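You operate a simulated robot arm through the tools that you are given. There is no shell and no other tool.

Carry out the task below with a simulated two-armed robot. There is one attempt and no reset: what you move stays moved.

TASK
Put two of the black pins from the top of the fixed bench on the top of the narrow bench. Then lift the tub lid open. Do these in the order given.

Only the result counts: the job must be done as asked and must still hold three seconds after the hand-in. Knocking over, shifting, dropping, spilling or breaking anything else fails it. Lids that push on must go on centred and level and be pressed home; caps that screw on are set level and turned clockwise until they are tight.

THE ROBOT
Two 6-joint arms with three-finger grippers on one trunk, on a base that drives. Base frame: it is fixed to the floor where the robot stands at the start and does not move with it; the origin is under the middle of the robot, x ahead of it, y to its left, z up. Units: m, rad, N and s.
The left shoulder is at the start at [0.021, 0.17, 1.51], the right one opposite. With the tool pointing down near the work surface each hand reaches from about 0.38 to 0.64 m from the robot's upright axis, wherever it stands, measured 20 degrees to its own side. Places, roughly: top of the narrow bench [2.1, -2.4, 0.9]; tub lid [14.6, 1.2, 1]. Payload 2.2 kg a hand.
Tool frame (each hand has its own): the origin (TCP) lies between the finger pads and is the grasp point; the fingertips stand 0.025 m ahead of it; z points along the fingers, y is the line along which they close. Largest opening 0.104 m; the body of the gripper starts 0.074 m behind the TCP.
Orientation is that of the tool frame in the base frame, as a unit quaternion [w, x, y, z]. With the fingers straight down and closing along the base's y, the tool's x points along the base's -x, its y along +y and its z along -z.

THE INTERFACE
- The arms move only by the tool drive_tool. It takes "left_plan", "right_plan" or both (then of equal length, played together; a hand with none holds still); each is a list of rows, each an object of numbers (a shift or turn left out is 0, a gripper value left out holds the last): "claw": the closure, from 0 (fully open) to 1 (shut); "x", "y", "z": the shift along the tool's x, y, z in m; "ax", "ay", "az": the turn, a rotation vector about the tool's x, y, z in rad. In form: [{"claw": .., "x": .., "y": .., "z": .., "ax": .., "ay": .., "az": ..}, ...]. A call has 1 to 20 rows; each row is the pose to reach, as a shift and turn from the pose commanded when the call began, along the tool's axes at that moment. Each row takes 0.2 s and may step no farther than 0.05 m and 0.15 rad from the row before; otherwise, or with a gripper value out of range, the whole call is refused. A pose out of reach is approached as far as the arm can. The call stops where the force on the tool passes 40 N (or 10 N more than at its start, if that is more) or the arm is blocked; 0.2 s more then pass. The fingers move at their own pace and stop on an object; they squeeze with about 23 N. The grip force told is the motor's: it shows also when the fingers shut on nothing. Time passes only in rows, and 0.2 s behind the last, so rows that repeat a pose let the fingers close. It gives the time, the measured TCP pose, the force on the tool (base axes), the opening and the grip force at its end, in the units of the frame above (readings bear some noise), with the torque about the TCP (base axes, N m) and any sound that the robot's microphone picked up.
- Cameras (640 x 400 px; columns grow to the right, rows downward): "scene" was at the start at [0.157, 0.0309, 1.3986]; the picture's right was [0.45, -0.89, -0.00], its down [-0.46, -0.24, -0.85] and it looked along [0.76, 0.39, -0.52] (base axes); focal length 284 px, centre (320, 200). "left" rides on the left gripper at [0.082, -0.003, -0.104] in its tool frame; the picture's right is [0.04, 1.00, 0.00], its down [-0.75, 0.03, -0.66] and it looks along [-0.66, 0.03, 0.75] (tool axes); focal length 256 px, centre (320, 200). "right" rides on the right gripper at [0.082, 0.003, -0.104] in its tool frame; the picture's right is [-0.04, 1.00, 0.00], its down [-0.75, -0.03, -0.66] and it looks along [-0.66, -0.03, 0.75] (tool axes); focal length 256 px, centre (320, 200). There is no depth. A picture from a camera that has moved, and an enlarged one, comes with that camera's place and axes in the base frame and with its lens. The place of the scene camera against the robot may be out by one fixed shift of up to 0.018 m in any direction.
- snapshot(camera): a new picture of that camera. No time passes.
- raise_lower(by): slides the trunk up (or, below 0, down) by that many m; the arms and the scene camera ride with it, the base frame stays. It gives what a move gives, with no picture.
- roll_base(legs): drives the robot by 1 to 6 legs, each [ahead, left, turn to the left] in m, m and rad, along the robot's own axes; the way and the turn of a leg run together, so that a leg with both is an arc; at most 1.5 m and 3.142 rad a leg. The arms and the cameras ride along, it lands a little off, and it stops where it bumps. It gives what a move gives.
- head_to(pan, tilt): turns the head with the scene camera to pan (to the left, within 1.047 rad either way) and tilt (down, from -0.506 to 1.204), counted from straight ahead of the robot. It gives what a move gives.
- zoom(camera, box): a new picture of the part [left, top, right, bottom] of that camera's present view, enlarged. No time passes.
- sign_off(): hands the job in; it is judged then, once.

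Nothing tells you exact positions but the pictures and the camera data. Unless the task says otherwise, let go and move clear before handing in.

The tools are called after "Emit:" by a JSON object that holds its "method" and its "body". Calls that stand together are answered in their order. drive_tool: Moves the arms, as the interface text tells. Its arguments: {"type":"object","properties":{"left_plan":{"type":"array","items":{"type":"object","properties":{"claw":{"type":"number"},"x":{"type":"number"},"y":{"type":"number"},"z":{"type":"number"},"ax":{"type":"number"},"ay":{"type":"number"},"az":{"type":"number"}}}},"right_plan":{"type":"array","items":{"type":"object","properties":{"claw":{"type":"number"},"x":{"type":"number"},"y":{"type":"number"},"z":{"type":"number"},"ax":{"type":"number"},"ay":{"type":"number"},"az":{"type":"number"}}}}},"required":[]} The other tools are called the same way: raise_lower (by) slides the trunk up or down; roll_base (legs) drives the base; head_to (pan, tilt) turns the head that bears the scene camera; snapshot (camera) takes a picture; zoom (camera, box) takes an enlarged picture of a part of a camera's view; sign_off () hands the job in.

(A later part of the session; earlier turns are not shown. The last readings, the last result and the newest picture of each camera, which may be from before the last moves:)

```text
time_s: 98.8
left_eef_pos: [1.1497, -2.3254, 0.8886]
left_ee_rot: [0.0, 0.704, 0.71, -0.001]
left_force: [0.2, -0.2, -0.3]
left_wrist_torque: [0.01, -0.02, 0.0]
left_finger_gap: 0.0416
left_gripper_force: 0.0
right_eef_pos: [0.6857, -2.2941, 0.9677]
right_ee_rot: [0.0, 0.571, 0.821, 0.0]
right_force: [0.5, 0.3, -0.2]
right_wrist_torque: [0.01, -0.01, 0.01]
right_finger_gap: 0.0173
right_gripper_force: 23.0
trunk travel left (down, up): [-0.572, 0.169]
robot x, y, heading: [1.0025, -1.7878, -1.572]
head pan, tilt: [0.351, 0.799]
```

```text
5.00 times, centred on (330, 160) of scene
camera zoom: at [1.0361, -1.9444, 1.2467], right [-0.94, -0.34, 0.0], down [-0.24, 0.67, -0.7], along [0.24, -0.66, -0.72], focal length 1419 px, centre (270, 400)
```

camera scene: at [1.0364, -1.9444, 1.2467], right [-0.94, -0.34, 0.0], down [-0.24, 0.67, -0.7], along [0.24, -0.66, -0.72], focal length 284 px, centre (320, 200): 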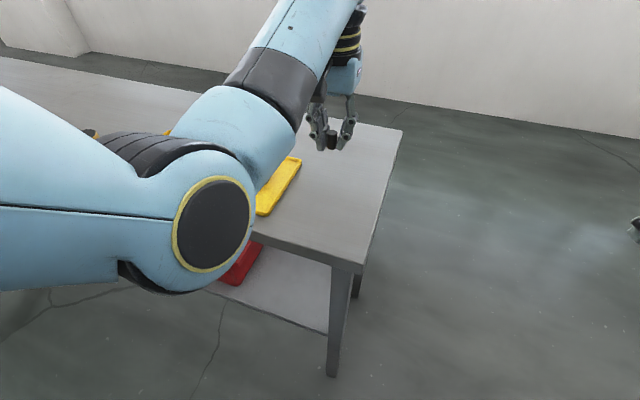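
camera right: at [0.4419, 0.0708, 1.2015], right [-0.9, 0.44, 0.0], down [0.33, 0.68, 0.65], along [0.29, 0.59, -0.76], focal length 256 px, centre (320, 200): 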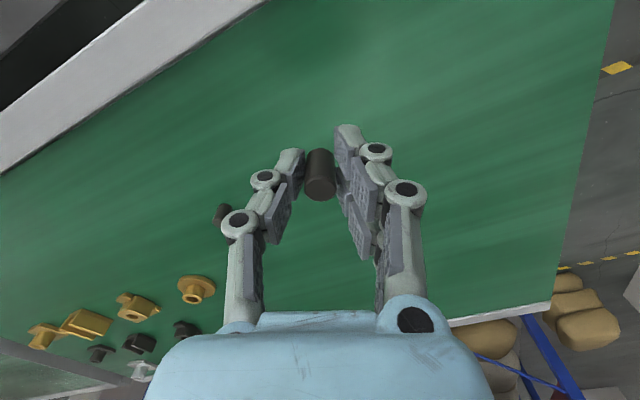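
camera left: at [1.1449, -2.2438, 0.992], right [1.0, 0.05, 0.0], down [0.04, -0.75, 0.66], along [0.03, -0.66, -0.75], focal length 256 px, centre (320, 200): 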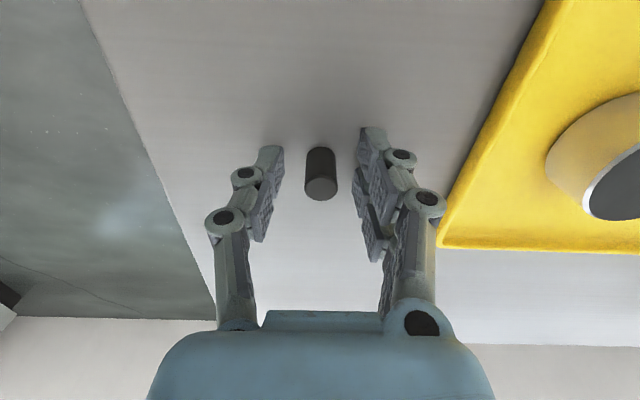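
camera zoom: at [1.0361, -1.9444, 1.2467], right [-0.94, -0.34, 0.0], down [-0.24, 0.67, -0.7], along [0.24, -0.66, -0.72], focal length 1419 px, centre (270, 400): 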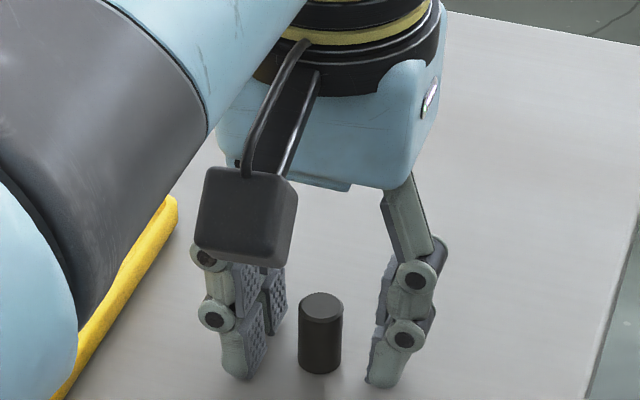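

The first pin stands upright on the narrow bench. Lift the left hand straight up, then shift the robot left and slightly forward to place the second pin with the right hand.

Emit:
{"method": "drive_tool", "body": {"left_plan": [{"z": -0.02}, {"z": -0.05}, {"z": -0.08}, {"z": -0.11}, {"z": -0.11}]}}

Emit:
{"method": "roll_base", "body": {"legs": [[0, 0.33, 0], [0.045, 0, 0]]}}

Emit:
{"method": "head_to", "body": {"pan": -0.3, "tilt": 0.85}}

Emit:
{"method": "snapshot", "body": {"camera": "scene"}}

Emit:
{"method": "snapshot", "body": {"camera": "right"}}

```text
time_s: 100.0
left_eef_pos: [1.1514, -2.3246, 0.9977]
left_ee_rot: [0.001, 0.704, 0.71, 0.0]
left_force: [0.1, -0.7, -0.1]
left_wrist_torque: [0.0, 0.0, -0.04]
left_finger_gap: 0.0415
left_gripper_force: 0.1
right_eef_pos: [0.6854, -2.2936, 0.9676]
right_ee_rot: [-0.001, 0.57, 0.821, 0.0]
right_force: [-0.5, -0.4, -0.2]
right_wrist_torque: [0.02, -0.03, 0.02]
right_finger_gap: 0.0176
right_gripper_force: 22.7
trunk travel left (down, up): [-0.572, 0.169]
robot x, y, heading: [1.0029, -1.7868, -1.581]
head pan, tilt: [0.351, 0.799]
```

```text
time_s: 102.7
left_eef_pos: [1.4804, -2.3715, 0.9978]
left_ee_rot: [0.0, 0.703, 0.711, -0.001]
left_force: [-0.5, -0.5, -0.8]
left_wrist_torque: [0.04, 0.02, -0.01]
left_finger_gap: 0.0417
left_gripper_force: 0.0
right_eef_pos: [1.0176, -2.3417, 0.9661]
right_ee_rot: [0.0, 0.57, 0.822, 0.001]
right_force: [-0.7, -0.7, -0.9]
right_wrist_torque: [0.09, 0.01, 0.0]
right_finger_gap: 0.0173
right_gripper_force: 22.2
trunk travel left (down, up): [-0.572, 0.169]
robot x, y, heading: [1.3352, -1.8346, -1.572]
head pan, tilt: [0.351, 0.799]
```

```text
time_s: 103.7
left_eef_pos: [1.4809, -2.3699, 0.9994]
left_ee_rot: [0.001, 0.704, 0.71, -0.001]
left_force: [-0.2, 0.0, -0.6]
left_wrist_torque: [0.01, 0.02, 0.0]
left_finger_gap: 0.0416
left_gripper_force: 0.1
right_eef_pos: [1.0168, -2.3399, 0.9685]
right_ee_rot: [-0.001, 0.57, 0.822, 0.0]
right_force: [-0.1, -0.6, -1.2]
right_wrist_torque: [-0.03, 0.0, 0.0]
right_finger_gap: 0.0174
right_gripper_force: 22.6
trunk travel left (down, up): [-0.572, 0.169]
robot x, y, heading: [1.3332, -1.831, -1.572]
head pan, tilt: [-0.3, 0.85]
```

```text
taken
camera scene: at [1.3151, -1.9892, 1.2426], right [-0.95, 0.3, 0.0], down [0.22, 0.72, -0.66], along [-0.2, -0.63, -0.75], focal length 284 px, centre (320, 200)
```

scene: 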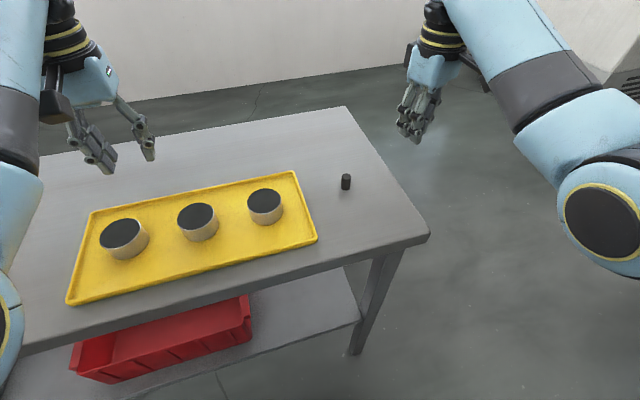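

```text
taken
camera right: at [0.9896, -2.2629, 1.0708], right [0.95, 0.31, 0.0], down [0.24, -0.72, 0.65], along [0.2, -0.62, -0.76], focal length 256 px, centre (320, 200)
```

right: 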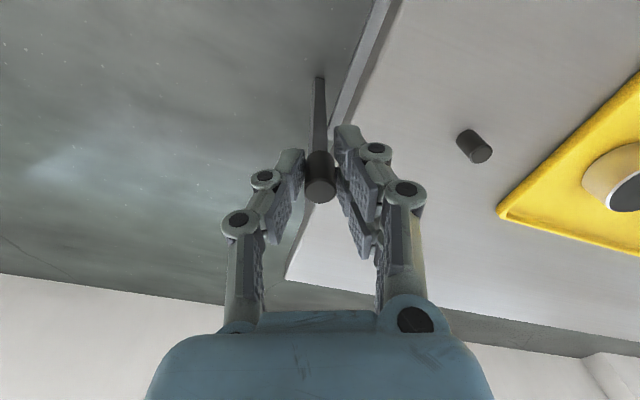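

First pin stands well. Moving the right hand over (1.14, −2.43).

Emit:
{"method": "drive_tool", "body": {"right_plan": [{"x": -0.032, "y": 0.021}, {"x": -0.064, "y": 0.042}, {"x": -0.096, "y": 0.063}, {"x": -0.127, "y": 0.084}, {"x": -0.127, "y": 0.084, "z": 0.02}, {"x": -0.127, "y": 0.084, "z": 0.045}, {"x": -0.127, "y": 0.084, "z": 0.06}, {"x": -0.127, "y": 0.084, "z": 0.06}]}}

Emit:
{"method": "snapshot", "body": {"camera": "right"}}

Emit:
{"method": "snapshot", "body": {"camera": "scene"}}

```text
time_s: 105.5
left_eef_pos: [1.4805, -2.3701, 0.9994]
left_ee_rot: [0.0, 0.704, 0.71, -0.001]
left_force: [0.3, -0.5, 0.3]
left_wrist_torque: [0.0, 0.0, 0.01]
left_finger_gap: 0.0415
left_gripper_force: 0.1
right_eef_pos: [1.1408, -2.4278, 0.9072]
right_ee_rot: [-0.001, 0.571, 0.821, 0.0]
right_force: [0.0, 0.9, -1.4]
right_wrist_torque: [0.01, -0.01, 0.01]
right_finger_gap: 0.0173
right_gripper_force: 23.2
trunk travel left (down, up): [-0.572, 0.169]
robot x, y, heading: [1.3304, -1.8328, -1.575]
head pan, tilt: [-0.3, 0.85]
```

```text
taken
camera right: at [1.1134, -2.3517, 1.0099], right [0.95, 0.31, 0.0], down [0.24, -0.72, 0.65], along [0.2, -0.62, -0.76], focal length 256 px, centre (320, 200)
```

right: 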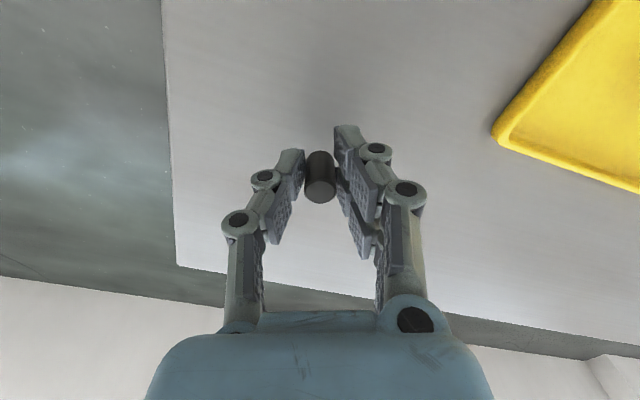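

```text
taken
camera scene: at [1.3152, -1.989, 1.2427], right [-0.95, 0.3, 0.0], down [0.22, 0.72, -0.66], along [-0.2, -0.63, -0.75], focal length 284 px, centre (320, 200)
```

scene: 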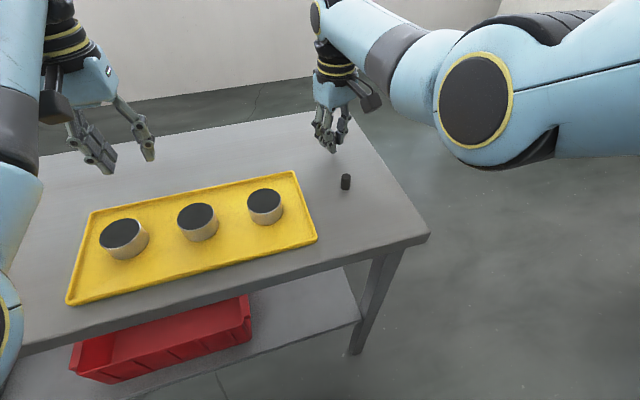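

Good position. Lowering to near the expected contact height (TCP ≈0.889) in small steps.

Emit:
{"method": "drive_tool", "body": {"right_plan": [{"z": 0.006}, {"z": 0.011}, {"z": 0.014}, {"z": 0.014}]}}

Emit:
{"method": "drive_tool", "body": {"right_plan": [{"z": 0.002}, {"z": 0.004}, {"z": 0.004}]}}

```text
time_s: 106.5
left_eef_pos: [1.4806, -2.3714, 0.9986]
left_ee_rot: [0.001, 0.703, 0.711, -0.001]
left_force: [0.1, 0.3, 0.7]
left_wrist_torque: [0.0, 0.01, 0.0]
left_finger_gap: 0.0413
left_gripper_force: 0.1
right_eef_pos: [1.1386, -2.4289, 0.8924]
right_ee_rot: [-0.001, 0.57, 0.822, 0.001]
right_force: [0.8, -0.1, -1.4]
right_wrist_torque: [0.02, 0.02, -0.01]
right_finger_gap: 0.0172
right_gripper_force: 23.0
trunk travel left (down, up): [-0.572, 0.169]
robot x, y, heading: [1.3315, -1.8333, -1.572]
head pan, tilt: [-0.3, 0.85]
```

```text
time_s: 107.3
left_eef_pos: [1.4806, -2.3703, 1.0003]
left_ee_rot: [0.0, 0.703, 0.712, -0.001]
left_force: [-0.1, -0.1, 0.5]
left_wrist_torque: [0.0, -0.03, 0.0]
left_finger_gap: 0.0415
left_gripper_force: 0.0
right_eef_pos: [1.1387, -2.429, 0.8903]
right_ee_rot: [0.0, 0.57, 0.822, 0.001]
right_force: [-1.0, -1.5, 6.1]
right_wrist_torque: [0.0, 0.01, -0.01]
right_finger_gap: 0.0172
right_gripper_force: 22.9
trunk travel left (down, up): [-0.572, 0.169]
robot x, y, heading: [1.3307, -1.8324, -1.571]
head pan, tilt: [-0.3, 0.85]
```

Contact at 6 N. Releasing gently, then lifting straight up.

Emit:
{"method": "drive_tool", "body": {"right_plan": [{"z": -0.0005, "claw": 0.82}, {"z": -0.0005, "claw": 0.8}, {"z": -0.0005, "claw": 0.78}, {"z": -0.0005, "claw": 0.74}, {"z": -0.0005, "claw": 0.69}, {"z": -0.0005, "claw": 0.6}, {"z": -0.0005, "claw": 0.6}]}}

Emit:
{"method": "snapshot", "body": {"camera": "right"}}

Emit:
{"method": "drive_tool", "body": {"right_plan": [{"z": -0.02}, {"z": -0.05}, {"z": -0.08}, {"z": -0.11}, {"z": -0.11}]}}

Emit:
{"method": "snapshot", "body": {"camera": "right"}}

Emit:
{"method": "snapshot", "body": {"camera": "scene"}}

```text
time_s: 108.9
left_eef_pos: [1.4805, -2.3691, 0.9986]
left_ee_rot: [0.0, 0.703, 0.711, -0.001]
left_force: [-0.5, 0.2, -0.4]
left_wrist_torque: [0.0, 0.01, 0.02]
left_finger_gap: 0.0412
left_gripper_force: 0.1
right_eef_pos: [1.1396, -2.4281, 0.8901]
right_ee_rot: [-0.001, 0.571, 0.821, 0.001]
right_force: [-1.1, -0.5, 0.0]
right_wrist_torque: [0.0, -0.01, -0.01]
right_finger_gap: 0.0418
right_gripper_force: 0.0
trunk travel left (down, up): [-0.572, 0.169]
robot x, y, heading: [1.3306, -1.8341, -1.573]
head pan, tilt: [-0.3, 0.85]
```

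```text
taken
camera right: at [1.1127, -2.3519, 0.9929], right [0.95, 0.31, 0.0], down [0.24, -0.72, 0.65], along [0.2, -0.62, -0.76], focal length 256 px, centre (320, 200)
```

right: 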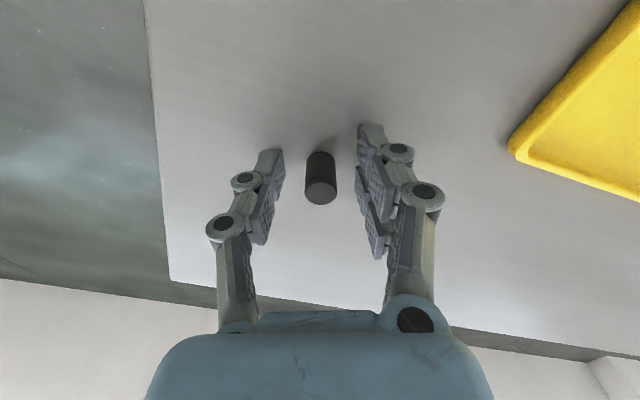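

```text
time_s: 110.1
left_eef_pos: [1.4809, -2.3709, 0.9995]
left_ee_rot: [0.0, 0.704, 0.71, 0.0]
left_force: [0.3, -0.1, 0.5]
left_wrist_torque: [0.03, -0.02, 0.0]
left_finger_gap: 0.0415
left_gripper_force: 0.0
right_eef_pos: [1.1394, -2.43, 1.0002]
right_ee_rot: [-0.001, 0.57, 0.822, 0.001]
right_force: [-0.3, 0.1, -0.5]
right_wrist_torque: [0.0, 0.0, 0.05]
right_finger_gap: 0.0414
right_gripper_force: 0.0
trunk travel left (down, up): [-0.572, 0.169]
robot x, y, heading: [1.3318, -1.8355, -1.572]
head pan, tilt: [-0.3, 0.85]
```

```text
taken
camera right: at [1.1127, -2.3534, 1.103], right [0.95, 0.31, 0.0], down [0.24, -0.72, 0.65], along [0.2, -0.62, -0.76], focal length 256 px, centre (320, 200)
```

right: 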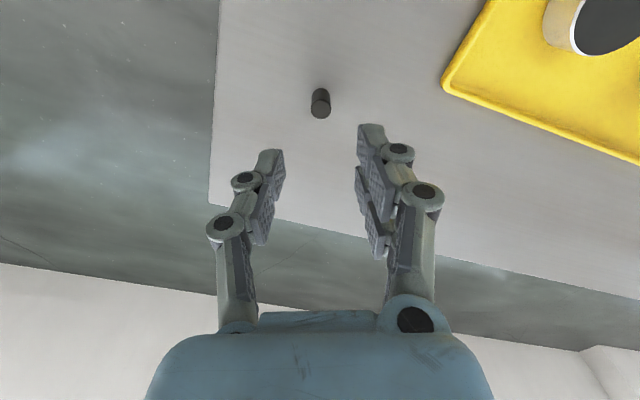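

```text
taken
camera scene: at [1.315, -1.9891, 1.2426], right [-0.95, 0.3, 0.0], down [0.22, 0.72, -0.66], along [-0.2, -0.63, -0.75], focal length 284 px, centre (320, 200)
```

scene: 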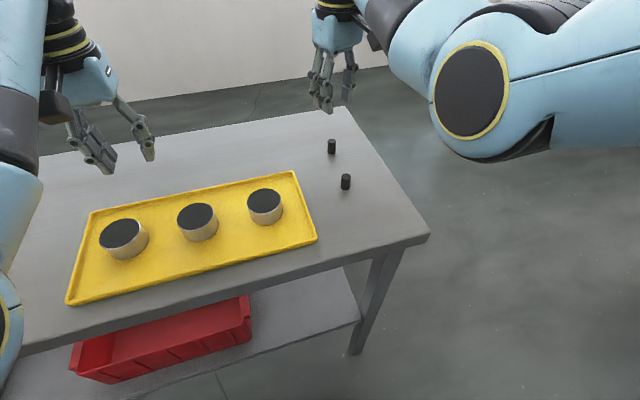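

Both pins stand upright on the narrow bench. Now raise the trunk, back off from the bench, and look east for a way to the tub at about (14.6, 1.2).

Emit:
{"method": "raise_lower", "body": {"by": 0.16}}

Emit:
{"method": "roll_base", "body": {"legs": [[-0.35, 0, 0]]}}

Emit:
{"method": "head_to", "body": {"pan": 0.0, "tilt": 0.6}}

Emit:
{"method": "snapshot", "body": {"camera": "scene"}}

Emit:
{"method": "head_to", "body": {"pan": 1.04, "tilt": 0.2}}

Emit:
{"method": "snapshot", "body": {"camera": "scene"}}

```text
time_s: 111.9
left_eef_pos: [1.4811, -2.3702, 1.1577]
left_ee_rot: [0.0, 0.704, 0.71, 0.001]
left_force: [0.0, 0.2, 0.3]
left_wrist_torque: [0.03, 0.0, 0.0]
left_finger_gap: 0.0415
left_gripper_force: 0.0
right_eef_pos: [1.1392, -2.4284, 1.1599]
right_ee_rot: [-0.001, 0.569, 0.822, 0.001]
right_force: [0.5, -0.8, -0.3]
right_wrist_torque: [0.0, 0.0, 0.0]
right_finger_gap: 0.0417
right_gripper_force: 0.2
trunk travel left (down, up): [-0.732, 0.009]
robot x, y, heading: [1.3308, -1.8331, -1.574]
head pan, tilt: [-0.3, 0.85]
```

```text
time_s: 114.2
left_eef_pos: [1.4817, -2.0222, 1.1586]
left_ee_rot: [0.001, 0.703, 0.711, -0.001]
left_force: [0.3, 0.3, 0.2]
left_wrist_torque: [-0.03, 0.03, -0.04]
left_finger_gap: 0.0418
left_gripper_force: 0.1
right_eef_pos: [1.1392, -2.0806, 1.1588]
right_ee_rot: [-0.001, 0.57, 0.822, 0.001]
right_force: [0.4, 0.3, 0.0]
right_wrist_torque: [-0.01, 0.01, 0.01]
right_finger_gap: 0.0417
right_gripper_force: 0.0
trunk travel left (down, up): [-0.732, 0.009]
robot x, y, heading: [1.3353, -1.4875, -1.573]
head pan, tilt: [-0.3, 0.85]
```

```text
time_s: 115.0
left_eef_pos: [1.4815, -2.0223, 1.1594]
left_ee_rot: [0.001, 0.703, 0.711, 0.001]
left_force: [-0.8, -0.3, -0.1]
left_wrist_torque: [0.0, 0.01, 0.02]
left_finger_gap: 0.0418
left_gripper_force: 0.1
right_eef_pos: [1.139, -2.0818, 1.16]
right_ee_rot: [-0.001, 0.57, 0.822, 0.001]
right_force: [0.5, -0.5, -0.3]
right_wrist_torque: [-0.03, 0.0, -0.01]
right_finger_gap: 0.0416
right_gripper_force: 0.1
trunk travel left (down, up): [-0.732, 0.009]
robot x, y, heading: [1.3333, -1.4862, -1.572]
head pan, tilt: [0.0, 0.6]
```

```text
taken
camera scene: at [1.3389, -1.654, 1.424], right [-1.0, 0.0, 0.0], down [0.0, 0.57, -0.82], along [0.0, -0.82, -0.57], focal length 284 px, centre (320, 200)
```

scene: 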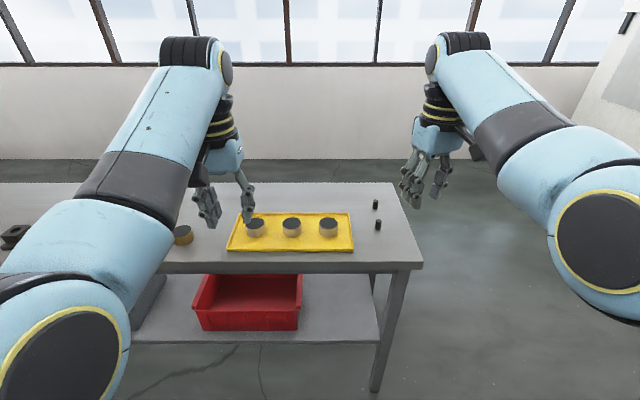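

```text
time_s: 116.3
left_eef_pos: [1.4816, -2.0212, 1.1588]
left_ee_rot: [0.001, 0.704, 0.711, -0.001]
left_force: [0.6, 0.1, 1.0]
left_wrist_torque: [0.0, 0.05, -0.01]
left_finger_gap: 0.0415
left_gripper_force: 0.1
right_eef_pos: [1.1404, -2.0802, 1.16]
right_ee_rot: [-0.001, 0.569, 0.822, 0.0]
right_force: [-0.7, 0.4, 0.3]
right_wrist_torque: [-0.01, 0.01, 0.0]
right_finger_gap: 0.0416
right_gripper_force: 0.1
trunk travel left (down, up): [-0.732, 0.009]
robot x, y, heading: [1.3357, -1.4852, -1.569]
head pan, tilt: [1.04, 0.201]
```

```text
taken
camera scene: at [1.4194, -1.6128, 1.4608], right [-0.51, -0.86, 0.0], down [-0.17, 0.1, -0.98], along [0.84, -0.5, -0.2], focal length 284 px, centre (320, 200)
```

scene: 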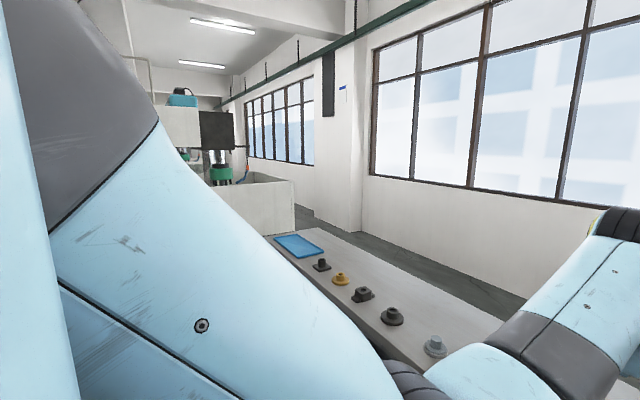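

I'll turn in place to face east (+x) to see the way along the room.

Emit:
{"method": "roll_base", "body": {"legs": [[0, 0, 1.57]]}}

Emit:
{"method": "head_to", "body": {"pan": 0.0, "tilt": 0.15}}

Emit:
{"method": "snapshot", "body": {"camera": "scene"}}

Emit:
{"method": "head_to", "body": {"pan": 0.7, "tilt": 0.2}}

Emit:
{"method": "snapshot", "body": {"camera": "scene"}}

```text
time_s: 120.5
left_eef_pos: [1.8701, -1.339, 1.1583]
left_ee_rot: [0.002, -0.004, 1.0, 0.0]
left_force: [0.3, 0.7, 0.0]
left_wrist_torque: [0.04, 0.0, -0.03]
left_finger_gap: 0.0415
left_gripper_force: 0.1
right_eef_pos: [1.9278, -1.6792, 1.1597]
right_ee_rot: [0.0, -0.177, 0.984, -0.001]
right_force: [0.5, -0.1, 0.1]
right_wrist_torque: [-0.02, -0.02, -0.03]
right_finger_gap: 0.0418
right_gripper_force: 0.0
trunk travel left (down, up): [-0.732, 0.009]
robot x, y, heading: [1.3367, -1.4818, -0.007]
head pan, tilt: [1.04, 0.201]
```

```text
time_s: 121.8
left_eef_pos: [1.8707, -1.3387, 1.16]
left_ee_rot: [0.001, -0.003, 1.0, 0.0]
left_force: [0.4, -0.2, 0.2]
left_wrist_torque: [-0.02, 0.03, 0.01]
left_finger_gap: 0.0416
left_gripper_force: 0.1
right_eef_pos: [1.9283, -1.6797, 1.1603]
right_ee_rot: [-0.001, -0.175, 0.984, 0.0]
right_force: [-0.6, -0.5, 0.2]
right_wrist_torque: [0.02, 0.01, 0.02]
right_finger_gap: 0.0414
right_gripper_force: 0.0
trunk travel left (down, up): [-0.732, 0.009]
robot x, y, heading: [1.333, -1.4834, -0.002]
head pan, tilt: [0.0, 0.15]
```

```text
taken
camera scene: at [1.5028, -1.4957, 1.4655], right [-0.01, -1.0, 0.0], down [-0.15, 0.0, -0.99], along [0.99, -0.01, -0.15], focal length 284 px, centre (320, 200)
```

scene: 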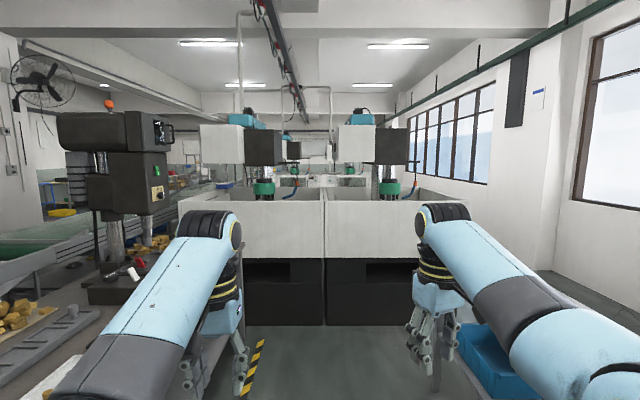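

```text
time_s: 122.9
left_eef_pos: [1.8702, -1.3391, 1.1586]
left_ee_rot: [0.002, -0.003, 1.0, 0.0]
left_force: [-0.4, 0.3, 0.5]
left_wrist_torque: [0.03, -0.02, -0.02]
left_finger_gap: 0.0416
left_gripper_force: 0.0
right_eef_pos: [1.9292, -1.6799, 1.1607]
right_ee_rot: [-0.001, -0.176, 0.984, 0.0]
right_force: [-0.8, 0.3, 0.8]
right_wrist_torque: [0.02, 0.01, 0.03]
right_finger_gap: 0.0417
right_gripper_force: 0.0
trunk travel left (down, up): [-0.732, 0.009]
robot x, y, heading: [1.3376, -1.4815, -0.007]
head pan, tilt: [0.7, 0.201]
```

```text
taken
camera scene: at [1.4817, -1.4357, 1.4608], right [0.64, -0.77, 0.0], down [-0.15, -0.13, -0.98], along [0.75, 0.63, -0.2], focal length 284 px, centre (320, 200)
```

scene: 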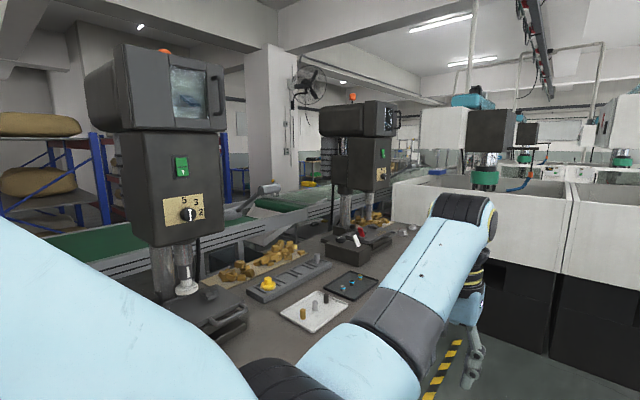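

Machines block the way straight east, but the corridor north of the belt (y≈1–2.3) was clear in the first views. I'll go back through the gap past the pole the way I came.

Emit:
{"method": "roll_base", "body": {"legs": [[-0.74, 0, 0]]}}

Emit:
{"method": "roll_base", "body": {"legs": [[0, 1.05, 0]]}}

Emit:
{"method": "roll_base", "body": {"legs": [[0, 0, -0.3]]}}

```text
time_s: 126.9
left_eef_pos: [1.1265, -1.3324, 1.1592]
left_ee_rot: [0.0, -0.008, 1.0, 0.0]
left_force: [-0.1, 0.7, -0.2]
left_wrist_torque: [0.0, -0.04, -0.01]
left_finger_gap: 0.0417
left_gripper_force: 0.1
right_eef_pos: [1.1865, -1.6723, 1.16]
right_ee_rot: [0.0, -0.181, 0.983, 0.0]
right_force: [0.1, 0.3, 0.2]
right_wrist_torque: [-0.02, -0.02, -0.01]
right_finger_gap: 0.0415
right_gripper_force: 0.0
trunk travel left (down, up): [-0.732, 0.009]
robot x, y, heading: [0.5899, -1.4849, 0.004]
head pan, tilt: [0.7, 0.201]
```

```text
time_s: 132.2
left_eef_pos: [1.1223, -0.2913, 1.1591]
left_ee_rot: [0.001, -0.008, 1.0, 0.0]
left_force: [0.0, 0.8, 0.5]
left_wrist_torque: [-0.05, 0.0, 0.01]
left_finger_gap: 0.0416
left_gripper_force: 0.1
right_eef_pos: [1.1832, -0.6326, 1.1595]
right_ee_rot: [-0.001, -0.18, 0.984, 0.0]
right_force: [-0.6, -0.1, 1.4]
right_wrist_torque: [-0.04, 0.06, 0.0]
right_finger_gap: 0.0419
right_gripper_force: 0.0
trunk travel left (down, up): [-0.732, 0.009]
robot x, y, heading: [0.5859, -0.4442, 0.008]
head pan, tilt: [0.7, 0.201]
```

```text
time_s: 133.6
left_eef_pos: [1.1442, -0.4556, 1.1594]
left_ee_rot: [0.0, 0.141, 0.99, -0.001]
left_force: [0.2, 0.4, 0.9]
left_wrist_torque: [0.0, 0.02, 0.01]
left_finger_gap: 0.0414
left_gripper_force: 0.0
right_eef_pos: [1.1024, -0.8003, 1.1592]
right_ee_rot: [-0.002, -0.032, 0.999, 0.0]
right_force: [0.2, 0.0, 0.3]
right_wrist_torque: [0.0, 0.01, -0.02]
right_finger_gap: 0.0416
right_gripper_force: 0.1
trunk travel left (down, up): [-0.732, 0.009]
robot x, y, heading: [0.5851, -0.4428, -0.297]
head pan, tilt: [0.7, 0.201]
```

Past the pole. Reverse along the earlier line to the west of the belt's end, then straighten up.

Emit:
{"method": "roll_base", "body": {"legs": [[-0.831, 0.136, 0], [0, 0, 0.297], [-0.3, 0, 0]]}}

Emit:
{"method": "head_to", "body": {"pan": 1.04, "tilt": 0.35}}

Emit:
{"method": "snapshot", "body": {"camera": "scene"}}

Emit:
{"method": "head_to", "body": {"pan": 0.4, "tilt": 0.35}}

Emit:
{"method": "snapshot", "body": {"camera": "scene"}}

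```text
time_s: 140.7
left_eef_pos: [0.0645, 0.0806, 1.1594]
left_ee_rot: [0.001, -0.012, 1.0, 0.0]
left_force: [-0.2, 0.2, 0.2]
left_wrist_torque: [-0.01, 0.01, -0.03]
left_finger_gap: 0.0416
left_gripper_force: 0.0
right_eef_pos: [0.1276, -0.2596, 1.1601]
right_ee_rot: [-0.001, -0.184, 0.983, 0.0]
right_force: [0.2, 0.2, 1.0]
right_wrist_torque: [-0.01, 0.01, -0.01]
right_finger_gap: 0.0417
right_gripper_force: 0.1
trunk travel left (down, up): [-0.732, 0.009]
robot x, y, heading: [-0.469, -0.0771, 0.014]
head pan, tilt: [0.7, 0.201]
```

```text
time_s: 141.5
left_eef_pos: [0.0647, 0.0798, 1.1582]
left_ee_rot: [0.001, -0.012, 1.0, 0.0]
left_force: [0.8, -0.1, -0.7]
left_wrist_torque: [0.03, 0.02, -0.01]
left_finger_gap: 0.0416
left_gripper_force: 0.0
right_eef_pos: [0.1295, -0.2595, 1.1589]
right_ee_rot: [-0.002, -0.185, 0.983, -0.001]
right_force: [0.1, 0.4, -0.2]
right_wrist_torque: [0.0, 0.01, 0.04]
right_finger_gap: 0.0417
right_gripper_force: 0.1
trunk travel left (down, up): [-0.732, 0.009]
robot x, y, heading: [-0.4697, -0.0782, 0.014]
head pan, tilt: [1.04, 0.351]
```

```text
taken
camera scene: at [-0.3468, -0.0045, 1.4468], right [0.87, -0.5, 0.0], down [-0.17, -0.3, -0.94], along [0.47, 0.82, -0.34], focal length 284 px, centre (320, 200)
```

scene: 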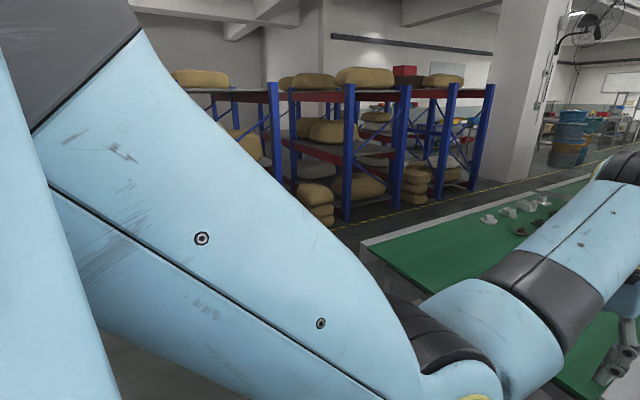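

```text
time_s: 142.6
left_eef_pos: [0.0645, 0.08, 1.161]
left_ee_rot: [0.001, -0.012, 1.0, 0.0]
left_force: [0.1, -0.5, -0.3]
left_wrist_torque: [0.02, 0.01, 0.01]
left_finger_gap: 0.0417
left_gripper_force: 0.1
right_eef_pos: [0.1288, -0.2605, 1.1589]
right_ee_rot: [-0.001, -0.185, 0.983, 0.0]
right_force: [-0.4, 0.1, 0.3]
right_wrist_torque: [0.01, 0.0, 0.02]
right_finger_gap: 0.0417
right_gripper_force: 0.0
trunk travel left (down, up): [-0.732, 0.009]
robot x, y, heading: [-0.4702, -0.0745, 0.009]
head pan, tilt: [0.4, 0.351]
```

```text
taken
camera scene: at [-0.3081, -0.048, 1.4468], right [0.4, -0.92, 0.0], down [-0.32, -0.14, -0.94], along [0.86, 0.38, -0.34], focal length 284 px, centre (320, 200)
```

scene: 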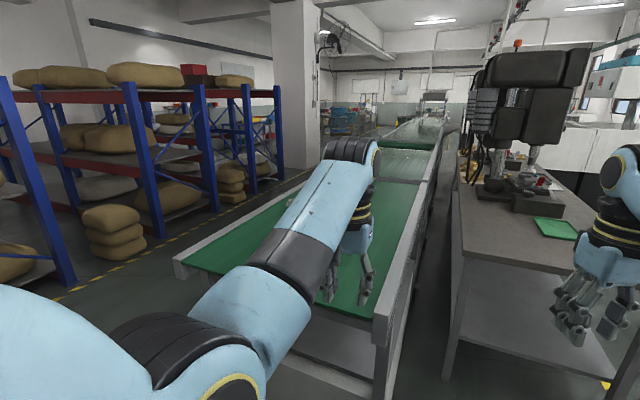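

The corridor between the belt (y≤0.71) and the yellow line (y≈2.47) is clear. Sidestep north to y≈1.5, then look down the corridor.

Emit:
{"method": "roll_base", "body": {"legs": [[0, 0.8, 0], [0, 0.78, 0]]}}

Emit:
{"method": "head_to", "body": {"pan": 0.0, "tilt": 0.2}}

Emit:
{"method": "snapshot", "body": {"camera": "scene"}}

Emit:
{"method": "zoom", "body": {"camera": "scene", "box": [240, 120, 440, 245]}}

```text
time_s: 150.7
left_eef_pos: [0.0497, 1.6648, 1.1585]
left_ee_rot: [0.001, -0.009, 1.0, 0.0]
left_force: [0.7, 0.2, -0.6]
left_wrist_torque: [0.0, 0.0, -0.02]
left_finger_gap: 0.0415
left_gripper_force: 0.2
right_eef_pos: [0.1112, 1.325, 1.1597]
right_ee_rot: [0.0, -0.181, 0.983, 0.0]
right_force: [-0.4, 0.1, 0.1]
right_wrist_torque: [-0.04, 0.01, -0.04]
right_finger_gap: 0.0415
right_gripper_force: 0.1
trunk travel left (down, up): [-0.732, 0.009]
robot x, y, heading: [-0.4865, 1.5105, 0.002]
head pan, tilt: [0.4, 0.351]
```

```text
time_s: 151.6
left_eef_pos: [0.05, 1.6642, 1.1593]
left_ee_rot: [0.001, -0.009, 1.0, 0.0]
left_force: [1.3, 0.0, 0.0]
left_wrist_torque: [0.0, 0.0, 0.0]
left_finger_gap: 0.0417
left_gripper_force: 0.0
right_eef_pos: [0.1115, 1.3241, 1.1601]
right_ee_rot: [-0.001, -0.181, 0.983, 0.0]
right_force: [-0.5, 0.6, -1.1]
right_wrist_torque: [-0.01, -0.01, 0.01]
right_finger_gap: 0.0416
right_gripper_force: 0.0
trunk travel left (down, up): [-0.732, 0.009]
robot x, y, heading: [-0.4818, 1.5164, 0.007]
head pan, tilt: [0.0, 0.201]
```

```text
taken
camera scene: at [-0.3158, 1.5029, 1.4608], right [0.01, -1.0, 0.0], down [-0.2, 0.0, -0.98], along [0.98, 0.01, -0.2], focal length 284 px, centre (320, 200)
```

scene: 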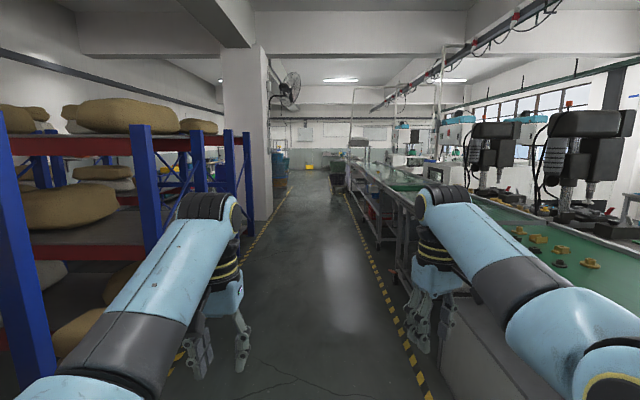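

```text
3.20 times, centred on (340, 182) of scene
camera zoom: at [-0.3158, 1.5029, 1.4608], right [0.01, -1.0, 0.0], down [-0.2, 0.0, -0.98], along [0.98, 0.01, -0.2], focal length 908 px, centre (256, 256)
```

zoom: 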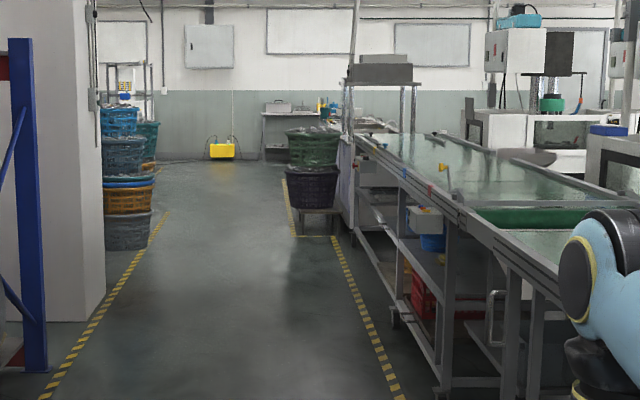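

The corridor is clear; a table stands at the far wall where the tub should be. I'll drive east along y≈1.75.

Emit:
{"method": "roll_base", "body": {"legs": [[1.45, 0.24, 0], [1.5, 0, 0], [1.5, 0, 0]]}}

Emit:
{"method": "snapshot", "body": {"camera": "scene"}}

```text
time_s: 172.9
left_eef_pos: [4.4997, 1.8906, 1.1582]
left_ee_rot: [0.001, -0.003, 1.0, 0.0]
left_force: [-0.3, 0.2, 0.0]
left_wrist_torque: [0.01, 0.04, -0.02]
left_finger_gap: 0.0416
left_gripper_force: 0.0
right_eef_pos: [4.5576, 1.5511, 1.1592]
right_ee_rot: [-0.001, -0.176, 0.984, 0.0]
right_force: [-1.1, 0.5, -0.8]
right_wrist_torque: [0.02, -0.02, 0.03]
right_finger_gap: 0.0417
right_gripper_force: 0.0
trunk travel left (down, up): [-0.732, 0.009]
robot x, y, heading: [3.9613, 1.7445, -0.013]
head pan, tilt: [0.0, 0.201]
```

```text
taken
camera scene: at [4.1316, 1.7341, 1.4608], right [-0.01, -1.0, 0.0], down [-0.2, 0.0, -0.98], along [0.98, -0.01, -0.2], focal length 284 px, centre (320, 200)
```

scene: 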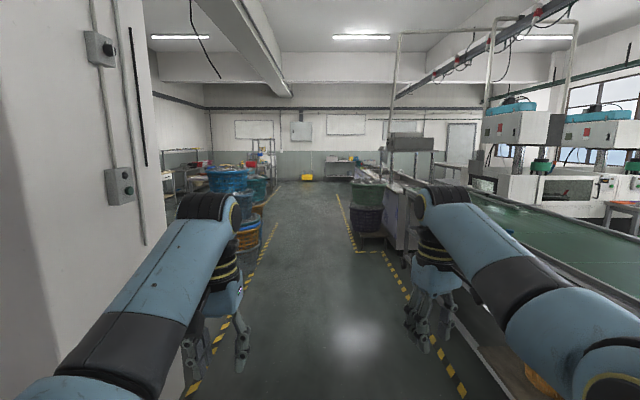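

Path between baskets is clear (y≈1.25 to 2.5). Continue east.

Emit:
{"method": "roll_base", "body": {"legs": [[0, 0, 0.013], [1.5, 0.08, 0], [1.5, 0, 0], [1.5, 0, 0]]}}

Emit:
{"method": "snapshot", "body": {"camera": "scene"}}

Emit:
{"method": "zoom", "body": {"camera": "scene", "box": [270, 120, 430, 220]}}

```text
refused: leg 2 is longer than a leg can be; nothing moved
```

```text
taken
camera scene: at [4.1316, 1.7341, 1.4608], right [-0.01, -1.0, 0.0], down [-0.2, 0.0, -0.98], along [0.98, -0.01, -0.2], focal length 284 px, centre (320, 200)
```

scene: 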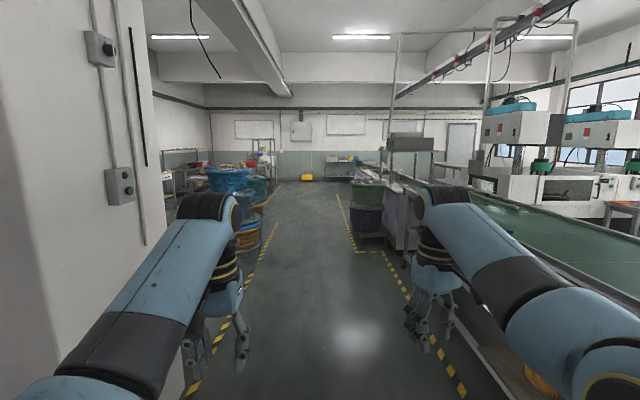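

```text
4.00 times, centred on (350, 170) of scene
camera zoom: at [4.1316, 1.7341, 1.4608], right [-0.01, -1.0, 0.0], down [-0.2, 0.0, -0.98], along [0.98, -0.01, -0.2], focal length 1135 px, centre (200, 320)
```

zoom: 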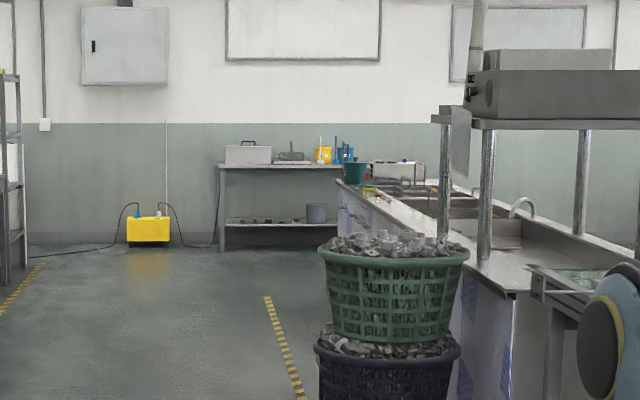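

One leg was too long by a hair; retry. At the far table there is a white box with a handle on its lid – likely the tub.

Emit:
{"method": "roll_base", "body": {"legs": [[0, 0, 0.013], [1.4, 0.08, 0], [1.5, 0, 0], [1.5, 0, 0]]}}

Emit:
{"method": "snapshot", "body": {"camera": "scene"}}

Emit:
{"method": "zoom", "body": {"camera": "scene", "box": [280, 120, 440, 220]}}

```text
time_s: 194.3
left_eef_pos: [8.9004, 2.064, 1.1584]
left_ee_rot: [0.001, -0.02, 1.0, 0.0]
left_force: [0.4, -0.4, 0.4]
left_wrist_torque: [0.0, 0.05, 0.0]
left_finger_gap: 0.0416
left_gripper_force: 0.0
right_eef_pos: [8.9703, 1.7249, 1.1596]
right_ee_rot: [-0.002, -0.193, 0.981, -0.001]
right_force: [-0.3, 0.0, 0.3]
right_wrist_torque: [-0.02, 0.0, 0.0]
right_finger_gap: 0.0417
right_gripper_force: 0.1
trunk travel left (down, up): [-0.732, 0.009]
robot x, y, heading: [8.3701, 1.8988, 0.029]
head pan, tilt: [0.0, 0.201]
```

```text
taken
camera scene: at [8.5379, 1.8938, 1.4608], right [0.03, -1.0, 0.0], down [-0.2, -0.01, -0.98], along [0.98, 0.03, -0.2], focal length 284 px, centre (320, 200)
```

scene: 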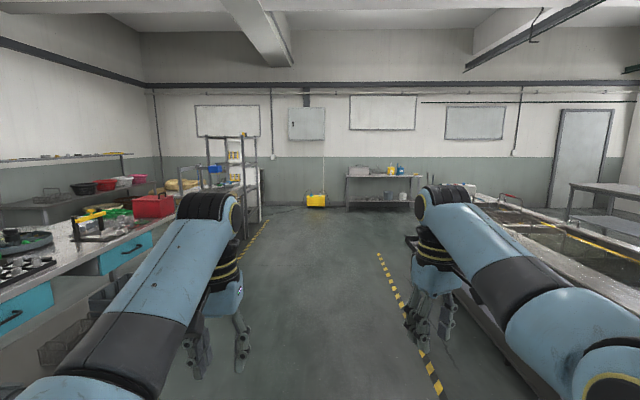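

```text
4.00 times, centred on (360, 170) of scene
camera zoom: at [8.5379, 1.8938, 1.4608], right [0.03, -1.0, 0.0], down [-0.2, -0.01, -0.98], along [0.98, 0.03, -0.2], focal length 1135 px, centre (160, 320)
```

zoom: 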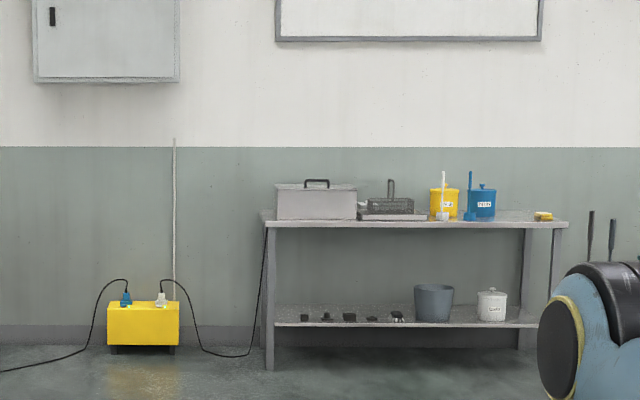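

The tub with a handled lid is at the left end of the far table. Drive closer, keeping off the sink counter on the right.

Emit:
{"method": "roll_base", "body": {"legs": [[0, 0, -0.029], [1.45, -0.15, 0], [1.45, -0.1, 0], [1.3, -0.15, 0]]}}

Emit:
{"method": "snapshot", "body": {"camera": "scene"}}

Emit:
{"method": "zoom", "body": {"camera": "scene", "box": [300, 120, 460, 220]}}

```text
time_s: 214.8
left_eef_pos: [13.0847, 1.6869, 1.1581]
left_ee_rot: [0.001, -0.007, 1.0, 0.0]
left_force: [0.1, -0.1, 0.4]
left_wrist_torque: [0.03, -0.01, 0.0]
left_finger_gap: 0.0417
left_gripper_force: 0.0
right_eef_pos: [13.1441, 1.3443, 1.1598]
right_ee_rot: [-0.001, -0.18, 0.984, 0.0]
right_force: [0.1, -0.2, 0.0]
right_wrist_torque: [-0.02, 0.01, 0.01]
right_finger_gap: 0.0417
right_gripper_force: 0.1
trunk travel left (down, up): [-0.732, 0.009]
robot x, y, heading: [12.5498, 1.5339, 0.003]
head pan, tilt: [0.0, 0.201]
```

```text
taken
camera scene: at [12.7181, 1.5257, 1.4608], right [0.0, -1.0, 0.0], down [-0.2, 0.0, -0.98], along [0.98, 0.0, -0.2], focal length 284 px, centre (320, 200)
```

scene: 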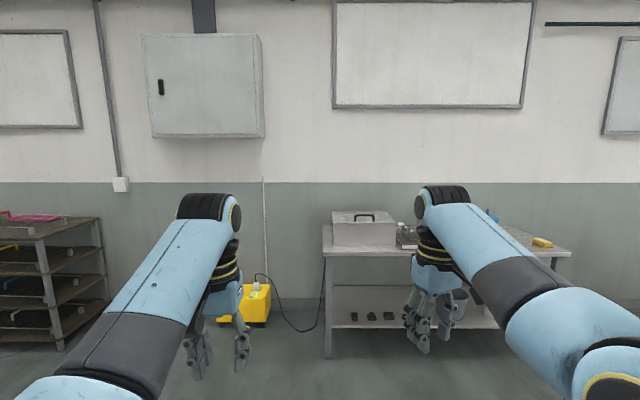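

```text
4.00 times, centred on (380, 170) of scene
camera zoom: at [12.7181, 1.5257, 1.4608], right [0.0, -1.0, 0.0], down [-0.2, 0.0, -0.98], along [0.98, 0.0, -0.2], focal length 1135 px, centre (80, 320)
```

zoom: 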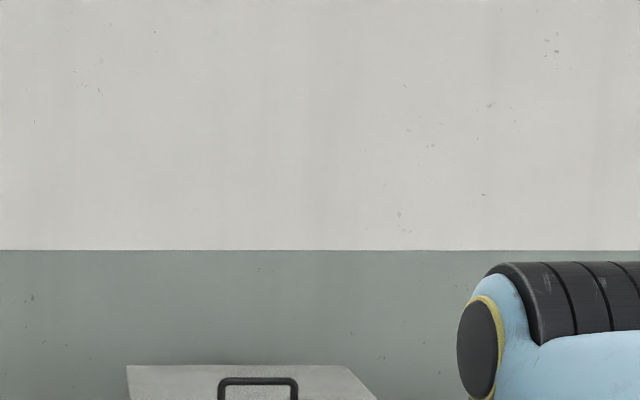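

The tub spans about y 1.07–1.46, x 14.3–14.6, lid top near z≈1.0. Moving closer to study the lid and its handle.

Emit:
{"method": "roll_base", "body": {"legs": [[0.9, -0.1, 0]]}}

Emit:
{"method": "head_to", "body": {"pan": -0.05, "tilt": 0.55}}

Emit:
{"method": "snapshot", "body": {"camera": "scene"}}

Emit:
{"method": "snapshot", "body": {"camera": "left"}}

Emit:
{"method": "snapshot", "body": {"camera": "right"}}

```text
time_s: 219.5
left_eef_pos: [13.9787, 1.5855, 1.1586]
left_ee_rot: [0.0, -0.005, 1.0, 0.0]
left_force: [0.8, -0.2, 0.6]
left_wrist_torque: [0.01, 0.0, 0.01]
left_finger_gap: 0.0413
left_gripper_force: 0.1
right_eef_pos: [14.0374, 1.2436, 1.1603]
right_ee_rot: [-0.002, -0.177, 0.984, 0.001]
right_force: [0.2, 0.0, 0.0]
right_wrist_torque: [-0.03, -0.01, 0.03]
right_finger_gap: 0.0415
right_gripper_force: 0.1
trunk travel left (down, up): [-0.732, 0.009]
robot x, y, heading: [13.4381, 1.4383, -0.004]
head pan, tilt: [0.0, 0.201]
```

```text
time_s: 220.4
left_eef_pos: [13.9782, 1.5853, 1.1581]
left_ee_rot: [0.0, -0.005, 1.0, 0.001]
left_force: [0.6, 0.0, -0.1]
left_wrist_torque: [0.01, -0.01, -0.03]
left_finger_gap: 0.0417
left_gripper_force: 0.0
right_eef_pos: [14.0378, 1.2441, 1.1598]
right_ee_rot: [-0.001, -0.178, 0.984, 0.001]
right_force: [0.4, -0.5, 0.6]
right_wrist_torque: [-0.01, 0.0, 0.01]
right_finger_gap: 0.0414
right_gripper_force: 0.1
trunk travel left (down, up): [-0.732, 0.009]
robot x, y, heading: [13.4417, 1.438, 0.001]
head pan, tilt: [-0.051, 0.55]
```

```text
taken
camera scene: at [13.6077, 1.4213, 1.4286], right [-0.05, -1.0, 0.0], down [-0.52, 0.03, -0.85], along [0.85, -0.04, -0.52], focal length 284 px, centre (320, 200)
```

scene: 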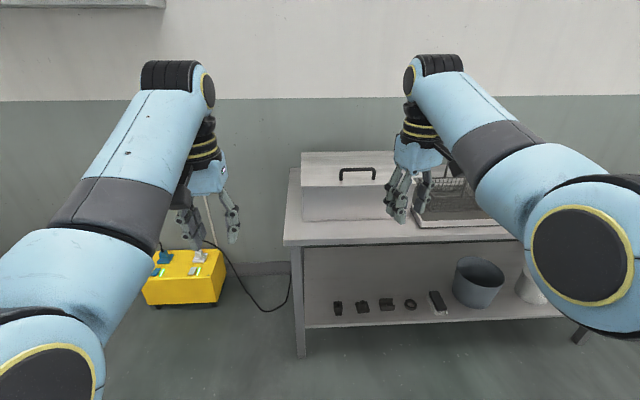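

```text
taken
camera left: at [13.8955, 1.5799, 1.2627], right [-0.05, 1.0, 0.0], down [0.75, 0.04, 0.66], along [0.66, 0.03, -0.75], focal length 256 px, centre (320, 200)
```

left: 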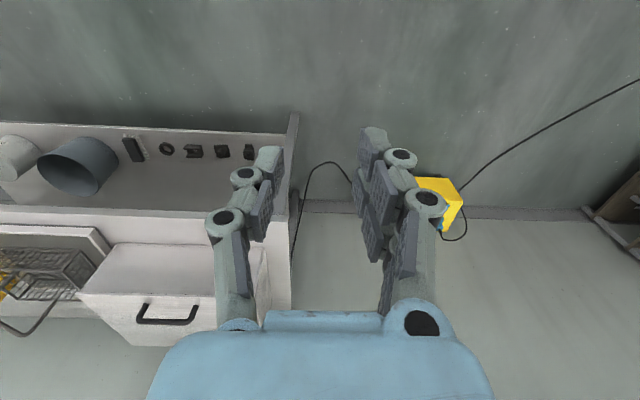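

```text
taken
camera right: at [13.9591, 1.2179, 1.2633], right [-0.31, 0.95, 0.0], down [0.72, 0.24, 0.65], along [0.62, 0.2, -0.76], focal length 256 px, centre (320, 200)
```

right: 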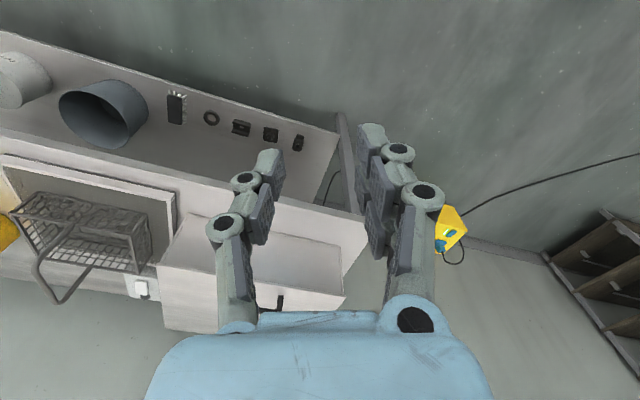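

I see the tub and the bail handle on its lid. Let me zoom in to find the hinge side and lid edges.

Emit:
{"method": "zoom", "body": {"camera": "scene", "box": [285, 140, 405, 240]}}

Emit:
{"method": "zoom", "body": {"camera": "left", "box": [60, 220, 280, 360]}}

```text
4.00 times, centred on (345, 190) of scene
camera zoom: at [13.6077, 1.4213, 1.4286], right [-0.05, -1.0, 0.0], down [-0.52, 0.03, -0.85], along [0.85, -0.04, -0.52], focal length 1135 px, centre (220, 240)
```

zoom: 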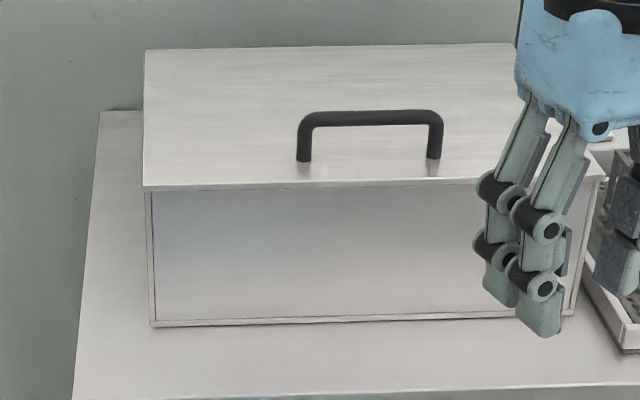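

```text
2.86 times, centred on (170, 290) of left
camera zoom: at [13.8955, 1.5799, 1.2627], right [-0.05, 1.0, 0.0], down [0.75, 0.04, 0.66], along [0.66, 0.03, -0.75], focal length 731 px, centre (749, -57)
```

zoom: 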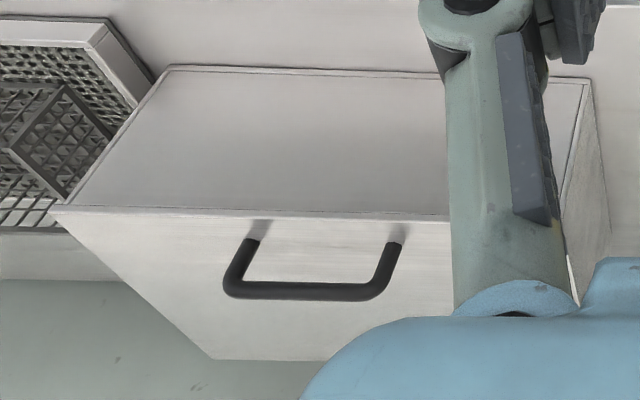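

The handle bar runs along y (1.18–1.30) at x≈14.52, z≈1.0; lid top z≈0.95, hinge at the back (x≈14.8). I'll turn the right gripper about 70° so its fingers straddle the bar front-to-back.

Emit:
{"method": "drive_tool", "body": {"right_plan": [{"az": -0.135, "claw": 0.4}, {"az": -0.27}, {"az": -0.405}, {"az": -0.54}, {"az": -0.675}, {"az": -0.81}, {"az": -0.945}, {"az": -1.08}, {"az": -1.213}, {"az": -1.213}]}}

Emit:
{"method": "snapshot", "body": {"camera": "right"}}

```text
time_s: 222.6
left_eef_pos: [13.9787, 1.5853, 1.1588]
left_ee_rot: [0.001, -0.006, 1.0, 0.0]
left_force: [-0.6, -0.9, -0.3]
left_wrist_torque: [-0.02, 0.01, -0.03]
left_finger_gap: 0.0414
left_gripper_force: 0.1
right_eef_pos: [14.0383, 1.2429, 1.1593]
right_ee_rot: [0.001, 0.708, -0.707, -0.002]
right_force: [0.1, 0.1, -0.7]
right_wrist_torque: [-0.01, 0.01, 0.0]
right_finger_gap: 0.0626
right_gripper_force: 0.1
trunk travel left (down, up): [-0.732, 0.009]
robot x, y, heading: [13.4409, 1.4362, 0.0]
head pan, tilt: [-0.051, 0.55]
```

```text
taken
camera right: at [14.0335, 1.1618, 1.2632], right [-1.0, 0.04, 0.0], down [0.03, 0.75, 0.66], along [0.02, 0.66, -0.75], focal length 256 px, centre (320, 200)
```

right: 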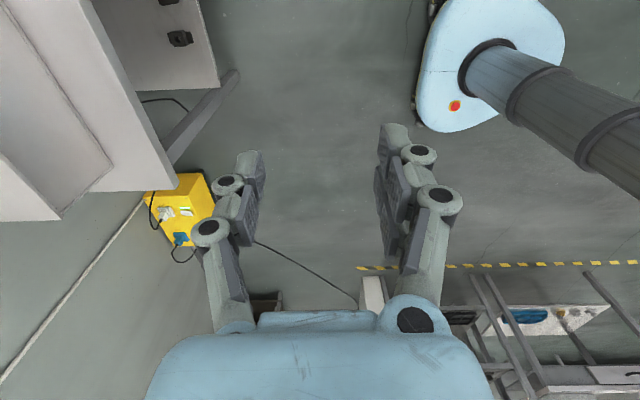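

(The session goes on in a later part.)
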